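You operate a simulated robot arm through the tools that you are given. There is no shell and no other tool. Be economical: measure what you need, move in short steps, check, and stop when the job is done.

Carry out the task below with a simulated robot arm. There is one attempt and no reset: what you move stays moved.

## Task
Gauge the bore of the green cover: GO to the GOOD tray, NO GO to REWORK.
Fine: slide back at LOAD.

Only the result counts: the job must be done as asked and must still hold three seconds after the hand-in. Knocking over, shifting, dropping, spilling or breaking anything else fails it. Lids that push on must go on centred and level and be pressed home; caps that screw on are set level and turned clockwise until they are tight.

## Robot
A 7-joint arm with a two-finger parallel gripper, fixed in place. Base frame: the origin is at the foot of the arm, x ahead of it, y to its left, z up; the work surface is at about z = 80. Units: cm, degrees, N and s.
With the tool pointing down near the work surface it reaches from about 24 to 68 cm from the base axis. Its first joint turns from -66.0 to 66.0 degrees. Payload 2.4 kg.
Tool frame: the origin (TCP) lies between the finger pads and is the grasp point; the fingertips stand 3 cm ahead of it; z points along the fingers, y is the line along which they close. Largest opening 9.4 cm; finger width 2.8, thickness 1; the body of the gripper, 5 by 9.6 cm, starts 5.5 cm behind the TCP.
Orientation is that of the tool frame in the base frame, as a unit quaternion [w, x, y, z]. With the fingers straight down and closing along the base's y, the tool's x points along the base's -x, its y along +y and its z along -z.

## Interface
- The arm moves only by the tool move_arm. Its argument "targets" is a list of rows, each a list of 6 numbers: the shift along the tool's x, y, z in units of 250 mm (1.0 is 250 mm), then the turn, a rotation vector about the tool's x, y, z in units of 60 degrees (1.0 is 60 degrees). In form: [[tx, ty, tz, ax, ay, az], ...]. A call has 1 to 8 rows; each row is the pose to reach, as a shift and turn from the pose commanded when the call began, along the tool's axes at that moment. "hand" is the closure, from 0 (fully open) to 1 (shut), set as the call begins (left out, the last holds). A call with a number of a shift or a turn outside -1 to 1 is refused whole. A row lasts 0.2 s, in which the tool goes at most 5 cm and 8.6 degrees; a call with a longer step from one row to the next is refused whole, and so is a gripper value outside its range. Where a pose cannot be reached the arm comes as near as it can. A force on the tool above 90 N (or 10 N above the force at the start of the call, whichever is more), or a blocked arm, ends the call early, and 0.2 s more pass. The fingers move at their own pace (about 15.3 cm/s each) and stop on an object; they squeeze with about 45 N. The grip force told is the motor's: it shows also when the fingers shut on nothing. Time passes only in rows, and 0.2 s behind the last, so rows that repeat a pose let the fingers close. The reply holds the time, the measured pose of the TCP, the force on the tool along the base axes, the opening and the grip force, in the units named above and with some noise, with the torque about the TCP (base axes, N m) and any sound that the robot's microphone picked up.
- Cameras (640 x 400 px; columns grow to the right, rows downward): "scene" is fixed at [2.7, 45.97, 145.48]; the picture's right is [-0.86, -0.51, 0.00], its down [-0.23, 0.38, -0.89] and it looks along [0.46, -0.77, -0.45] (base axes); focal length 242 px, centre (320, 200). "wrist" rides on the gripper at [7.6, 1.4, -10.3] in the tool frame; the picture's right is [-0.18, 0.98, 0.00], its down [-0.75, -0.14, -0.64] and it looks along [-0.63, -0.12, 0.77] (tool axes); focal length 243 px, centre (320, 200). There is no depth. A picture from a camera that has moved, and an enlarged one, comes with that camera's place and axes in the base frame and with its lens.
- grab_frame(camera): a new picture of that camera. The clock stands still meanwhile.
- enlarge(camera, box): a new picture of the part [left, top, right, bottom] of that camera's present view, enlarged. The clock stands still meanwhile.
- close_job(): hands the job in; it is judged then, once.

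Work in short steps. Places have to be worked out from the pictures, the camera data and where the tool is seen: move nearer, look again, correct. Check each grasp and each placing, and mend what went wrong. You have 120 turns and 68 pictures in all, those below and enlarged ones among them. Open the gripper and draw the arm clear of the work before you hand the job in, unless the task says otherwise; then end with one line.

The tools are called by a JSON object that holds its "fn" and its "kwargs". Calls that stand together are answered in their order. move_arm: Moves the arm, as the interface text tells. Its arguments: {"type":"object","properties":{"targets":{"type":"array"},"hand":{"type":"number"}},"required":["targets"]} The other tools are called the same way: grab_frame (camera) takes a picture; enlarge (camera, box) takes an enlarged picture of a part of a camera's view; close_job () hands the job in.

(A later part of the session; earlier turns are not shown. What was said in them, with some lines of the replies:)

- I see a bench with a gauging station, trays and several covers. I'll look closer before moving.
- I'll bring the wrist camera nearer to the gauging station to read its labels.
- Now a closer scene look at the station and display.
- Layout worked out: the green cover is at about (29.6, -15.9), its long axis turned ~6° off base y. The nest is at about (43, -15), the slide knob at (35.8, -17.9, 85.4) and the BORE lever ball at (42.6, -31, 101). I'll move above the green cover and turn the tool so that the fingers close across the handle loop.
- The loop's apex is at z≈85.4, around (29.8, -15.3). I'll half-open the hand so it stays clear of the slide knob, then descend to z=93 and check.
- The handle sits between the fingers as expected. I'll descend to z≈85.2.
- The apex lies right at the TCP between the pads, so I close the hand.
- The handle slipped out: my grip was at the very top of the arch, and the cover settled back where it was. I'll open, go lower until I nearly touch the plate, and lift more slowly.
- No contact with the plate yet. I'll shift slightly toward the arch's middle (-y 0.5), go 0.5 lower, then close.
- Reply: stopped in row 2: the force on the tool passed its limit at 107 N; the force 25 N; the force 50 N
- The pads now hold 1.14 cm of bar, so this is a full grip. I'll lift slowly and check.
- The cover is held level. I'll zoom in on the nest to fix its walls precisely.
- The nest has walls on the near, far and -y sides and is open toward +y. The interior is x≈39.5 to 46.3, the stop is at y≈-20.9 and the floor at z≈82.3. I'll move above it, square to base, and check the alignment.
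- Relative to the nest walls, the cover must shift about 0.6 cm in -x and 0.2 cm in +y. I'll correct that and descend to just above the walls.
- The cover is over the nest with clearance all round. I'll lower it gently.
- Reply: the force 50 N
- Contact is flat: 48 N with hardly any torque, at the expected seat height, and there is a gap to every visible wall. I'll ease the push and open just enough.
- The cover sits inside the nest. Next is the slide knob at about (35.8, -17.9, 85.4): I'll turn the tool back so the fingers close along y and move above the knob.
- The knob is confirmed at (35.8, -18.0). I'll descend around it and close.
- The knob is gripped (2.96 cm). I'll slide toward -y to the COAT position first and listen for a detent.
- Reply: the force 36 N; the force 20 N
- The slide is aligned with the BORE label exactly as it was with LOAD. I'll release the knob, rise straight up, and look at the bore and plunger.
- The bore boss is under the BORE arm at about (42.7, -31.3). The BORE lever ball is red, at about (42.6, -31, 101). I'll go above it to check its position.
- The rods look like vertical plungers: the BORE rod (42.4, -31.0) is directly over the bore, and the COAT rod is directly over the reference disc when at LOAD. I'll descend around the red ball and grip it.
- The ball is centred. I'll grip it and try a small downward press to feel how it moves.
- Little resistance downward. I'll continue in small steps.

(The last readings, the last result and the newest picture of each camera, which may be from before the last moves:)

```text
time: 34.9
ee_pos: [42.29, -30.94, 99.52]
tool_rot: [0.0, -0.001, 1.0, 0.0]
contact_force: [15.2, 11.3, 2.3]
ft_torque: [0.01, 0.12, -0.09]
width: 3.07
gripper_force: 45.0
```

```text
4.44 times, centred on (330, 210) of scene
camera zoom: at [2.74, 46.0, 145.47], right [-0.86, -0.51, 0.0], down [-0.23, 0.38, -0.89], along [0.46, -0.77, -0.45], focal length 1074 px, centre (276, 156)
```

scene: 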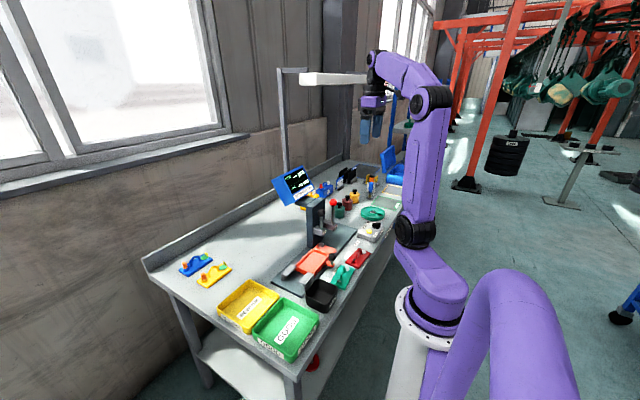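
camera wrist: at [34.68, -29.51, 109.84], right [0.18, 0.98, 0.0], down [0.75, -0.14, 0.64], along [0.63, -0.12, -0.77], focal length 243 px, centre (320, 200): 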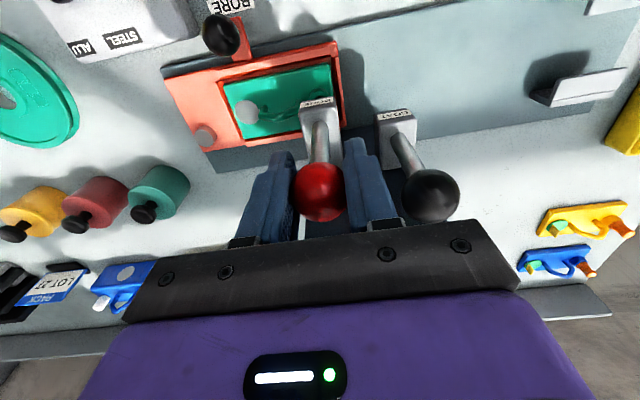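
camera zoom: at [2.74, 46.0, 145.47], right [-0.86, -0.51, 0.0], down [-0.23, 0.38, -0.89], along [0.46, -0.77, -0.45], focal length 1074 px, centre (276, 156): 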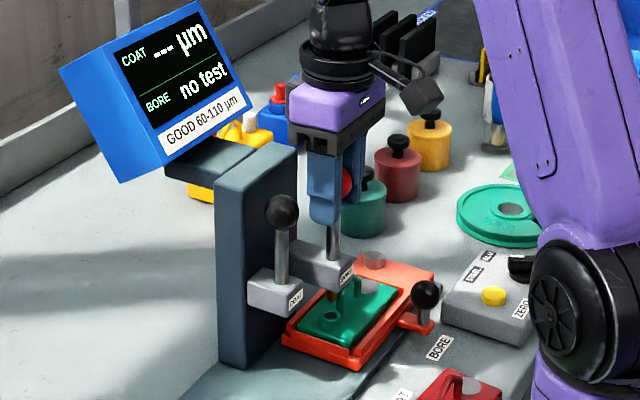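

It is a plunger: a brass plug is now emerging beneath the block, in line with the bore. I'll relax the side load slightly and continue down.

{"fn": "move_arm", "kwargs": {"targets": [[-0.006, 0.003, 0.012, 0, 0, 0], [-0.006, 0.003, 0.024, 0, 0, 0], [-0.006, 0.003, 0.036, 0, 0, 0], [-0.006, 0.003, 0.048, 0, 0, 0], [-0.006, 0.003, 0.06, 0, 0, 0], [-0.006, 0.003, 0.06, 0, 0, 0]]}}

{"fn": "enlarge", "kwargs": {"camera": "scene", "box": [285, 165, 375, 255]}}

```text
time: 36.3
ee_pos: [42.32, -30.9, 98.19]
tool_rot: [-0.002, 0.0, 1.0, 0.002]
contact_force: [3.1, 8.1, 2.8]
ft_torque: [-0.04, 0.1, 0.05]
width: 3.1
gripper_force: 44.8
```

```text
4.44 times, centred on (330, 210) of scene
camera zoom: at [2.71, 45.99, 145.48], right [-0.86, -0.51, 0.0], down [-0.23, 0.38, -0.89], along [0.46, -0.77, -0.45], focal length 1074 px, centre (276, 156)
```

zoom: 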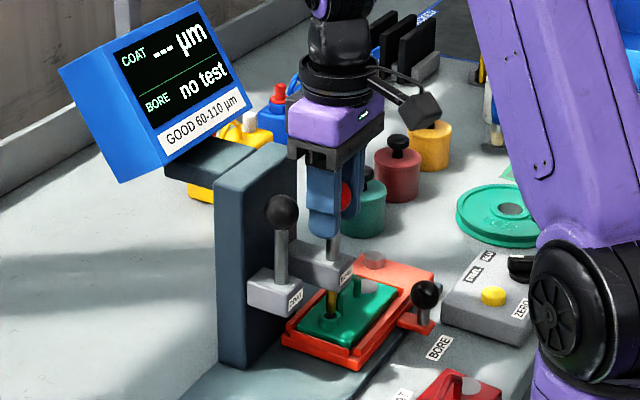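

The plug is at the mouth of the bore. I'll continue carefully in 2 mm steps.

{"fn": "move_arm", "kwargs": {"targets": [[0, 0.002, 0.008, 0, 0, 0], [0, 0.002, 0.016, 0, 0, 0], [0, 0.002, 0.024, 0, 0, 0], [0, 0.002, 0.024, 0, 0, 0]]}}

{"fn": "enlarge", "kwargs": {"camera": "scene", "box": [290, 160, 370, 250]}}

```text
time: 37.3
ee_pos: [42.23, -31.02, 97.51]
tool_rot: [-0.001, 0.0, 1.0, 0.001]
contact_force: [1.7, 2.2, 3.6]
ft_torque: [-0.05, 0.26, 0.03]
width: 3.09
gripper_force: 45.1
```

```text
4.44 times, centred on (330, 205) of scene
camera zoom: at [2.7, 45.98, 145.48], right [-0.86, -0.51, 0.0], down [-0.23, 0.38, -0.89], along [0.46, -0.77, -0.45], focal length 1074 px, centre (276, 178)
```

zoom: 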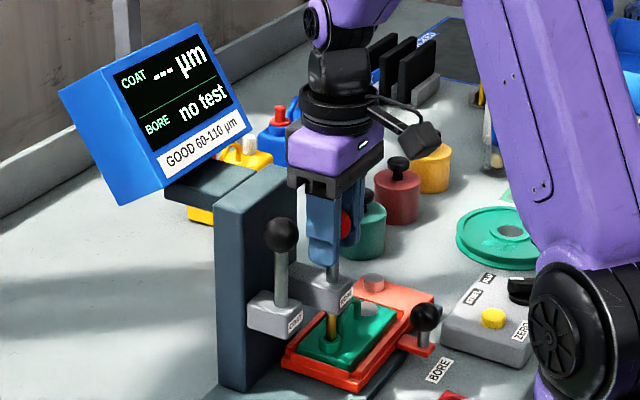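

Force is still only about 4 N. Continuing.

{"fn": "move_arm", "kwargs": {"targets": [[0, 0, 0.008, 0, 0, 0], [0, 0, 0.016, 0, 0, 0], [0, 0, 0.024, 0, 0, 0], [0, 0, 0.032, 0, 0, 0], [0, 0, 0.032, 0, 0, 0]]}}

{"fn": "enlarge", "kwargs": {"camera": "scene", "box": [290, 160, 370, 250]}}

```text
time: 38.5
ee_pos: [42.44, -30.91, 96.66]
tool_rot: [-0.001, 0.0, 1.0, 0.0]
contact_force: [-1.3, -2.9, 5.7]
ft_torque: [0.02, 0.28, -0.04]
width: 3.07
gripper_force: 45.4
```

```text
4.44 times, centred on (330, 205) of scene
camera zoom: at [2.69, 45.96, 145.49], right [-0.86, -0.51, 0.0], down [-0.23, 0.38, -0.89], along [0.46, -0.77, -0.45], focal length 1074 px, centre (276, 178)
```

zoom: 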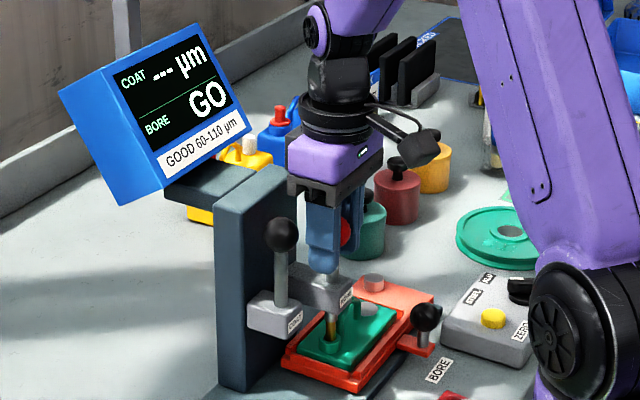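

The display reads BORE: GO. I'll raise the plunger to the top again and release it.

{"fn": "move_arm", "kwargs": {"targets": [[0, 0, -0.03, 0, 0, 0], [0, 0, -0.07, 0, 0, 0], [0, 0, -0.11, 0, 0, 0], [0, 0, -0.15, 0, 0, 0], [0, 0, -0.172, 0, 0, 0], [0, 0, -0.172, 0, 0, 0]]}}

{"fn": "move_arm", "kwargs": {"targets": [[0, 0, 0, 0, 0, 0], [0, 0, 0, 0, 0, 0], [0, 0, -0.1, 0, 0, 0], [0, 0, -0.25, 0, 0, 0], [0.1, 0, -0.35, 0, 0, 0]], "hand": 0.5}}

{"fn": "enlarge", "kwargs": {"camera": "scene", "box": [290, 160, 370, 250]}}

```text
time: 39.9
ee_pos: [42.47, -31.04, 101.02]
tool_rot: [-0.001, 0.0, 1.0, 0.001]
contact_force: [-3.3, -11.1, 1.6]
ft_torque: [0.07, -0.06, -0.12]
width: 3.08
gripper_force: 44.7
```

```text
time: 41.1
ee_pos: [39.69, -31.05, 109.92]
tool_rot: [-0.002, 0.0, 1.0, 0.001]
contact_force: [-0.2, -0.1, 0.1]
ft_torque: [0.02, 0.02, 0.03]
width: 4.7
gripper_force: 0.1
```

```text
4.44 times, centred on (330, 205) of scene
camera zoom: at [2.7, 45.97, 145.48], right [-0.86, -0.51, 0.0], down [-0.23, 0.38, -0.89], along [0.46, -0.77, -0.45], focal length 1074 px, centre (276, 178)
```

zoom: 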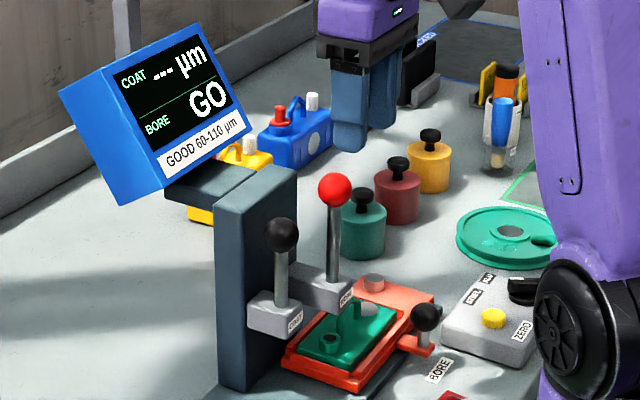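

The plunger is back up and the result holds. I'll return to the knob at (35.8, -37.9) and grip it.

{"fn": "move_arm", "kwargs": {"targets": [[0.08, -0.14, 0, 0, 0, 0], [0.155, -0.274, 0.1, 0, 0, 0], [0.155, -0.274, 0.28, 0, 0, 0], [0.155, -0.274, 0.46, 0, 0, 0], [0.155, -0.274, 0.64, 0, 0, 0], [0.155, -0.274, 0.8, 0, 0, 0], [0.155, -0.274, 0.9, 0, 0, 0], [0.155, -0.274, 0.948, 0, 0, 0]]}}

{"fn": "grab_frame", "kwargs": {"camera": "wrist"}}

```text
time: 42.9
ee_pos: [36.07, -37.73, 86.06]
tool_rot: [-0.001, -0.001, 1.0, 0.001]
contact_force: [0.4, -0.1, 0.0]
ft_torque: [-0.01, 0.0, 0.0]
width: 4.73
gripper_force: 0.0
```

```text
22 pictures are left
camera wrist: at [28.42, -36.24, 96.43], right [0.18, 0.98, 0.0], down [0.75, -0.14, 0.64], along [0.63, -0.12, -0.77], focal length 243 px, centre (320, 200)
```

wrist: 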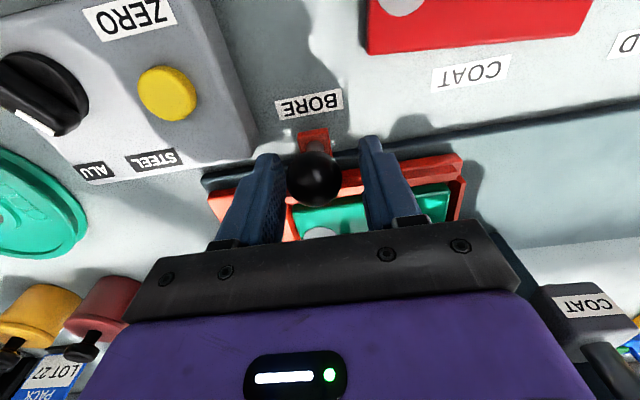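

{"fn": "move_arm", "kwargs": {"targets": [[0, 0, 0, 0, 0, 0], [0.006, 0, 0, 0, 0, 0], [0.006, 0, 0, 0, 0, 0], [0.006, 0, 0, 0, 0, 0]], "hand": 1}}

{"fn": "move_arm", "kwargs": {"targets": [[0, 0.03, 0, 0, 0, 0], [0, 0.08, 0, 0, 0, 0], [0, 0.14, 0, 0, 0, 0], [0, 0.2, 0, 0, 0, 0], [0, 0.26, 0, 0, 0, 0], [0, 0.32, 0, 0, 0, 0], [0, 0.37, 0, 0, 0, 0], [0, 0.4, 0, 0, 0, 0]]}}

{"fn": "move_arm", "kwargs": {"targets": [[0, 0.05, 0, 0, 0, 0], [0, 0.1, 0, 0, 0, 0], [0, 0.16, 0, 0, 0, 0], [0, 0.22, 0, 0, 0, 0], [0, 0.28, 0, 0, 0, 0], [0, 0.33, 0, 0, 0, 0], [0, 0.37, 0, 0, 0, 0], [0, 0.39, 0, 0, 0, 0]]}}

{"fn": "grab_frame", "kwargs": {"camera": "wrist"}}

```text
time: 43.9
ee_pos: [35.89, -37.77, 86.15]
tool_rot: [-0.001, 0.0, 1.0, 0.0]
contact_force: [2.7, -4.2, -1.1]
ft_torque: [-0.08, -0.37, -0.14]
width: 2.96
gripper_force: 45.1
```

```text
time: 45.7
ee_pos: [35.93, -27.88, 86.04]
tool_rot: [0.0, 0.0, 1.0, 0.001]
contact_force: [2.7, -3.0, 34.7]
ft_torque: [0.02, 0.55, 0.06]
width: 2.96
gripper_force: 44.9
```

```text
time: 47.5
ee_pos: [35.85, -17.95, 86.08]
tool_rot: [-0.002, 0.0, 1.0, 0.001]
contact_force: [4.9, -1.8, 18.3]
ft_torque: [0.09, 0.82, 0.05]
width: 2.95
gripper_force: 44.6
```

```text
21 pictures are left
camera wrist: at [28.25, -16.45, 96.42], right [0.18, 0.98, 0.0], down [0.76, -0.14, 0.64], along [0.63, -0.12, -0.77], focal length 243 px, centre (320, 200)
```

wrist: 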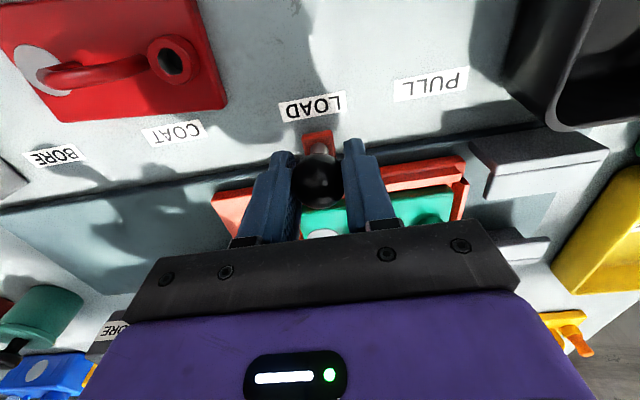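

The slide is back at LOAD, same as in the original view. I'll release, rise, and turn back above the cover's handle.

{"fn": "move_arm", "kwargs": {"targets": [[0, 0, 0, 0, 0, 0], [0, 0, 0, 0, 0, 0], [0, 0, -0.12, 0, 0, 0], [0, 0, -0.3, 0, 0, 0], [0, 0, -0.48, 0, 0, 0]], "hand": 0.5}}

{"fn": "move_arm", "kwargs": {"targets": [[-0.033, 0.016, 0, 0, 0, 0.125], [-0.066, 0.032, 0, 0, 0, 0.25], [-0.099, 0.048, 0, 0, 0, 0.375], [-0.132, 0.064, 0, 0, 0, 0.5], [-0.165, 0.08, 0, 0, 0, 0.625], [-0.198, 0.096, 0, 0, 0, 0.75], [-0.231, 0.112, 0, 0, 0, 0.875], [-0.26, 0.128, 0, 0, 0, 1.0]]}}

{"fn": "move_arm", "kwargs": {"targets": [[0, 0, 0, 0, 0, 0.14], [0, 0, 0, 0, 0, 0.28], [0, 0, 0, 0, 0, 0.42], [0, 0, 0, 0, 0, 0.5], [0, 0, 0, 0, 0, 0.5]]}}

{"fn": "grab_frame", "kwargs": {"camera": "wrist"}}

```text
time: 48.7
ee_pos: [35.95, -18.24, 98.06]
tool_rot: [-0.002, 0.0, 1.0, 0.0]
contact_force: [-0.4, 0.1, 0.1]
ft_torque: [0.01, 0.02, 0.02]
width: 4.69
gripper_force: 0.2
```

```text
time: 50.5
ee_pos: [42.48, -14.93, 98.04]
tool_rot: [-0.002, 0.501, 0.866, 0.0]
contact_force: [0.2, 0.1, -0.7]
ft_torque: [-0.02, -0.02, 0.01]
width: 4.71
gripper_force: 0.0
```

```text
time: 51.7
ee_pos: [42.45, -14.92, 97.96]
tool_rot: [-0.001, 0.708, 0.707, 0.0]
contact_force: [0.1, 0.2, 0.3]
ft_torque: [-0.01, 0.01, 0.0]
width: 4.69
gripper_force: 0.1
```

```text
20 pictures are left
camera wrist: at [43.82, -7.22, 108.38], right [0.98, -0.19, 0.0], down [-0.14, -0.75, 0.64], along [-0.12, -0.63, -0.77], focal length 243 px, centre (320, 200)
```

wrist: 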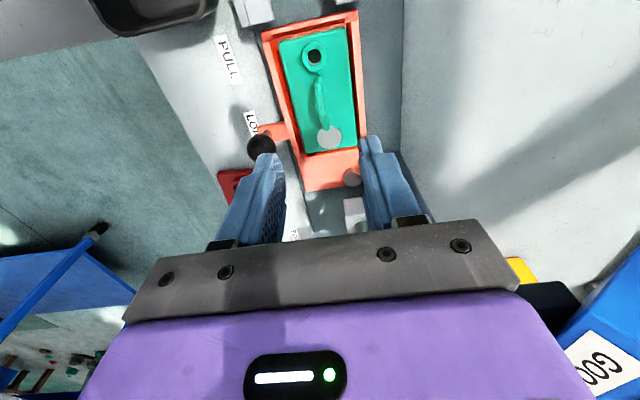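

The cover has stayed put in the nest. I'll narrow the opening and descend to the same grip height.

{"fn": "move_arm", "kwargs": {"targets": [[0.003, 0, 0.0, 0, 0, 0], [0.003, 0, 0.15, 0, 0, 0], [0.003, 0, 0.3, 0, 0, 0], [0.003, 0, 0.4, 0, 0, 0], [0.003, 0, 0.442, 0, 0, 0], [0.003, 0, 0.442, 0, 0, 0]], "hand": 0.7}}

{"fn": "move_arm", "kwargs": {"targets": [[0, 0, 0, 0, 0, 0], [0, 0, 0, 0, 0, 0], [0, 0, 0, 0, 0, 0]], "hand": 1}}

{"fn": "move_arm", "kwargs": {"targets": [[0, 0, -0.01, 0, 0, 0], [0, 0, -0.03, 0, 0, 0], [0, 0, -0.06, 0, 0, 0], [0, 0, -0.06, 0, 0, 0]]}}

```text
time: 53.1
ee_pos: [42.38, -14.62, 86.98]
tool_rot: [-0.001, 0.707, 0.707, 0.0]
contact_force: [0.2, 0.2, 0.0]
ft_torque: [0.02, -0.01, 0.03]
width: 2.83
gripper_force: 0.1
```

```text
time: 53.9
ee_pos: [42.34, -14.65, 87.13]
tool_rot: [-0.001, 0.707, 0.707, 0.0]
contact_force: [-0.1, -0.6, 0.3]
ft_torque: [-0.02, -0.01, 0.05]
width: 1.1
gripper_force: 44.8
```

```text
time: 54.9
ee_pos: [42.43, -14.72, 88.57]
tool_rot: [-0.002, 0.707, 0.707, 0.0]
contact_force: [-0.2, 0.0, -2.0]
ft_torque: [0.01, -0.02, 0.01]
width: 1.14
gripper_force: 44.6
```

The cover is lifted and gripped (1.14 cm). I'll raise it well clear and carry it above the green GOOD tray, whose centre I judge to be about (33.4, 10.6).

{"fn": "move_arm", "kwargs": {"targets": [[0, 0, -0.1, 0, 0, 0], [0, 0, -0.25, 0, 0, 0], [0, 0, -0.4, 0, 0, 0], [0, 0, -0.5, 0, 0, 0]]}}

{"fn": "move_arm", "kwargs": {"targets": [[0.1, -0.036, 0, 0, 0, 0], [0.25, -0.09, 0, 0, 0, 0], [0.4, -0.144, 0, 0, 0, 0], [0.55, -0.2, 0, 0, 0, 0], [0.7, -0.25, 0, 0, 0, 0], [0.85, -0.31, 0, 0, 0, 0], [0.95, -0.35, 0, 0, 0, 0], [1.0, -0.36, 0, 0, 0, 0]]}}

{"fn": "grab_frame", "kwargs": {"camera": "wrist"}}

{"fn": "enlarge", "kwargs": {"camera": "scene", "box": [200, 230, 380, 370]}}

```text
time: 55.9
ee_pos: [42.55, -14.8, 101.32]
tool_rot: [-0.002, 0.707, 0.707, 0.0]
contact_force: [0.9, 0.7, -2.7]
ft_torque: [0.01, -0.02, 0.01]
width: 1.11
gripper_force: 45.3
```

```text
time: 57.7
ee_pos: [33.48, 10.36, 101.17]
tool_rot: [-0.002, 0.707, 0.707, -0.001]
contact_force: [-0.6, 0.3, -3.1]
ft_torque: [0.01, -0.03, -0.03]
width: 1.1
gripper_force: 44.9
```

```text
19 pictures are left
camera wrist: at [34.84, 18.03, 111.5], right [0.98, -0.18, 0.0], down [-0.14, -0.75, 0.64], along [-0.12, -0.63, -0.77], focal length 243 px, centre (320, 200)
```

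wrist: 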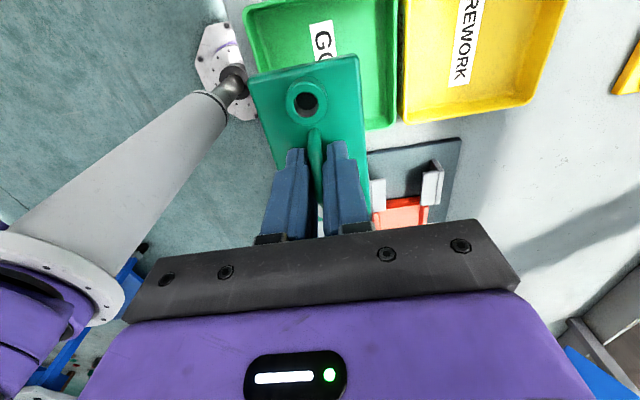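

```text
2.86 times, centred on (290, 300) of scene
camera zoom: at [2.7, 45.97, 145.48], right [-0.86, -0.51, 0.0], down [-0.23, 0.38, -0.89], along [0.46, -0.77, -0.45], focal length 691 px, centre (406, -86)
```

zoom: 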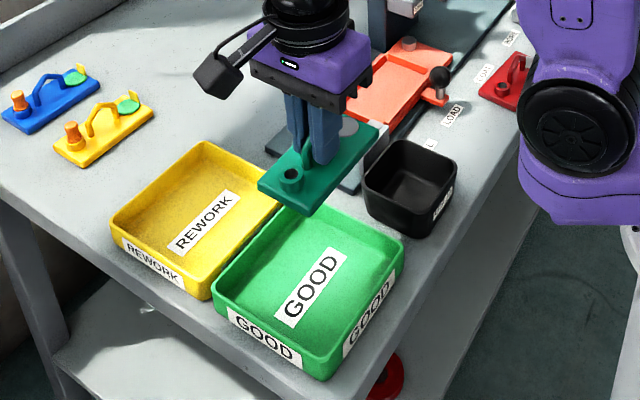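

The tray centre refines to about (34.0, 11.6). I'll shift and descend to z≈90.5, then check.

{"fn": "move_arm", "kwargs": {"targets": [[0.03, 0.01, 0.08, 0, 0, 0], [0.05, 0.02, 0.2, 0, 0, 0], [0.05, 0.02, 0.32, 0, 0, 0], [0.05, 0.02, 0.42, 0, 0, 0], [0.05, 0.02, 0.42, 0, 0, 0]]}}

{"fn": "grab_frame", "kwargs": {"camera": "wrist"}}

{"fn": "enlarge", "kwargs": {"camera": "scene", "box": [200, 230, 380, 370]}}

```text
time: 58.9
ee_pos: [33.82, 11.59, 90.55]
tool_rot: [-0.001, 0.707, 0.707, 0.0]
contact_force: [0.0, 0.0, -2.6]
ft_torque: [0.05, 0.0, -0.02]
width: 1.11
gripper_force: 44.6
```

```text
17 pictures are left
camera wrist: at [35.24, 19.25, 100.9], right [0.98, -0.18, 0.0], down [-0.14, -0.75, 0.64], along [-0.12, -0.63, -0.77], focal length 243 px, centre (320, 200)
```

wrist: 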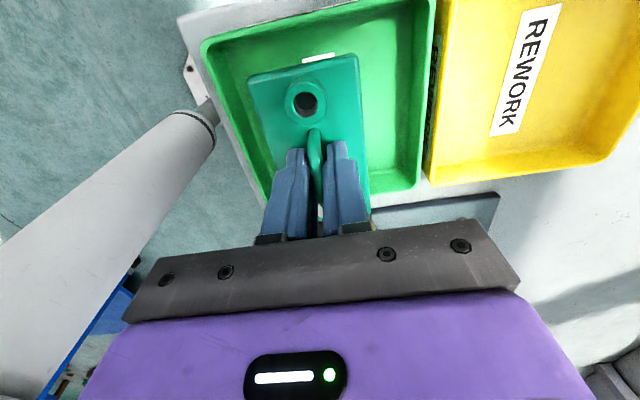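

```text
2.86 times, centred on (290, 300) of scene
camera zoom: at [2.7, 45.97, 145.48], right [-0.86, -0.51, 0.0], down [-0.23, 0.38, -0.89], along [0.46, -0.77, -0.45], focal length 691 px, centre (406, -86)
```

zoom: 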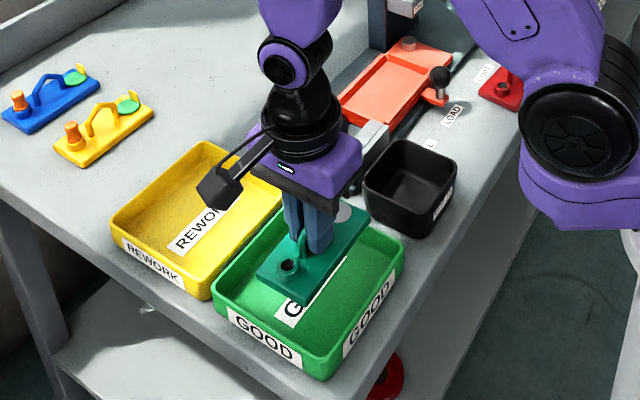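

The cover is inside the rim in x. I'll shift 0.5 cm in +y and 0.4 in +x for margin and lower until it touches down.

{"fn": "move_arm", "kwargs": {"targets": [[0.02, 0.016, 0.05, 0, 0, 0], [0.02, 0.016, 0.11, 0, 0, 0], [0.02, 0.016, 0.16, 0, 0, 0], [0.02, 0.016, 0.19, 0, 0, 0], [0.02, 0.016, 0.205, 0, 0, 0], [0.02, 0.016, 0.215, 0, 0, 0], [0.02, 0.016, 0.225, 0, 0, 0]]}}

{"fn": "enlarge", "kwargs": {"camera": "scene", "box": [220, 270, 340, 370]}}

```text
time: 60.5
ee_pos: [34.13, 11.99, 85.07]
tool_rot: [-0.002, 0.707, 0.707, -0.001]
contact_force: [-4.3, -0.8, 12.3]
ft_torque: [0.06, -0.05, 0.05]
width: 1.08
gripper_force: 44.7
```

```text
4.00 times, centred on (280, 320) of scene
camera zoom: at [2.68, 45.96, 145.49], right [-0.86, -0.51, 0.0], down [-0.23, 0.38, -0.89], along [0.46, -0.77, -0.45], focal length 967 px, centre (480, -280)
```

zoom: 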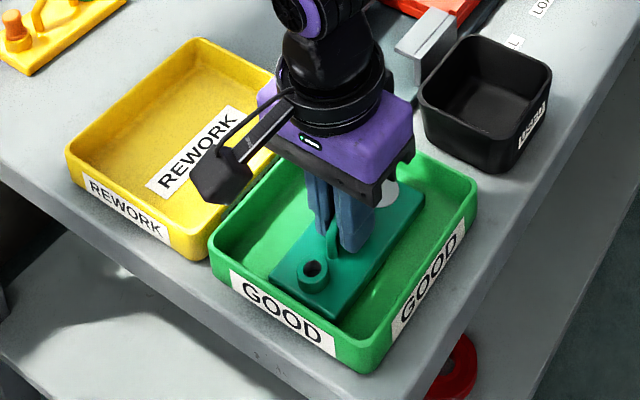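

Touched down flat (12 N, no torque) inside the GOOD tray. I'll release and withdraw upward.

{"fn": "move_arm", "kwargs": {"targets": [[0, 0, 0, 0, 0, 0], [0, 0, 0, 0, 0, 0], [0, 0, -0.05, 0, 0, 0], [0, 0, -0.2, 0, 0, 0], [0, 0, -0.38, 0, 0, 0], [0, 0, -0.56, 0, 0, 0], [-0.1, 0, -0.7, 0, 0, 0], [-0.2, 0, -0.8, 0, 0, 0]], "hand": 0.6}}

{"fn": "grab_frame", "kwargs": {"camera": "scene"}}

{"fn": "enlarge", "kwargs": {"camera": "scene", "box": [220, 225, 400, 370]}}

{"fn": "grab_frame", "kwargs": {"camera": "wrist"}}

```text
time: 62.3
ee_pos: [34.16, 6.73, 104.89]
tool_rot: [-0.001, 0.707, 0.707, -0.001]
contact_force: [0.7, -0.3, -0.2]
ft_torque: [0.0, 0.0, 0.0]
width: 3.74
gripper_force: 0.0
```

```text
14 pictures are left
```

scene: 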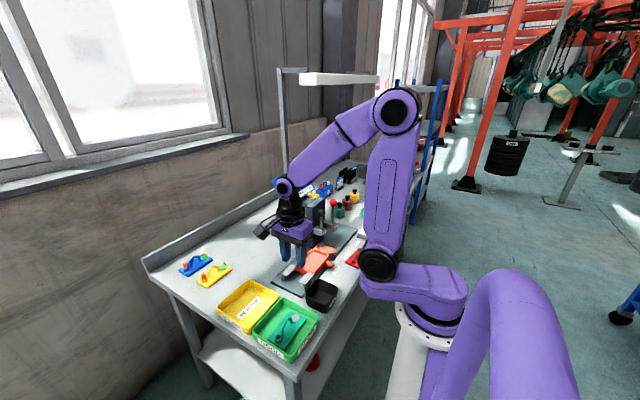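

```text
2.76 times, centred on (310, 298) of scene
camera zoom: at [2.7, 45.97, 145.48], right [-0.86, -0.51, 0.0], down [-0.23, 0.38, -0.89], along [0.46, -0.77, -0.45], focal length 667 px, centre (348, -69)
```

zoom: 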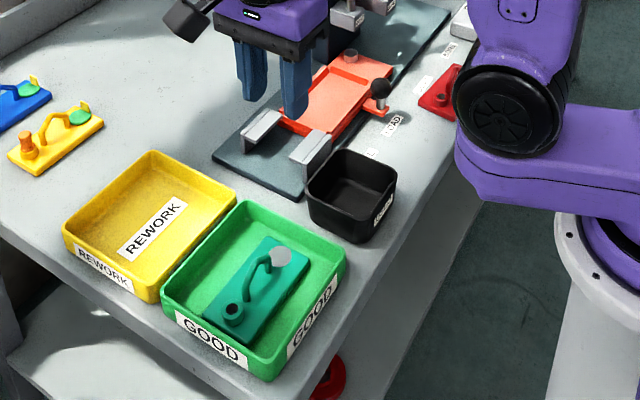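

```text
12 pictures are left
camera wrist: at [35.64, 14.46, 115.22], right [0.98, -0.18, 0.0], down [-0.14, -0.75, 0.64], along [-0.12, -0.63, -0.77], focal length 243 px, centre (320, 200)
```

wrist: 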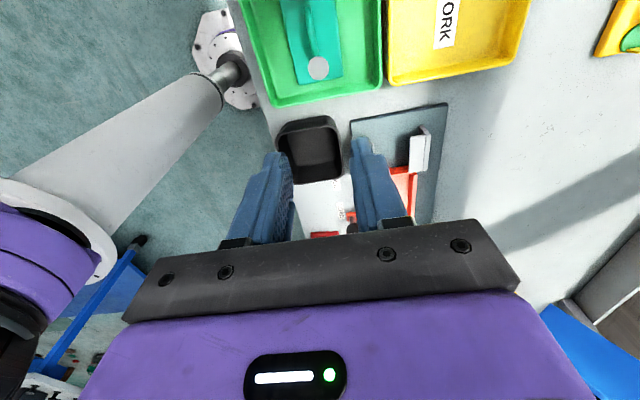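

The cover lies flat in the GOOD tray, the slide is at LOAD, the plungers are up, and the hand is open and clear. Handing in.

{"fn": "close_job", "kwargs": {}}

```text
The job is handed in.
```

The green cover's bore gauged GO; the cover is now in the GOOD tray and the slide is back at LOAD.
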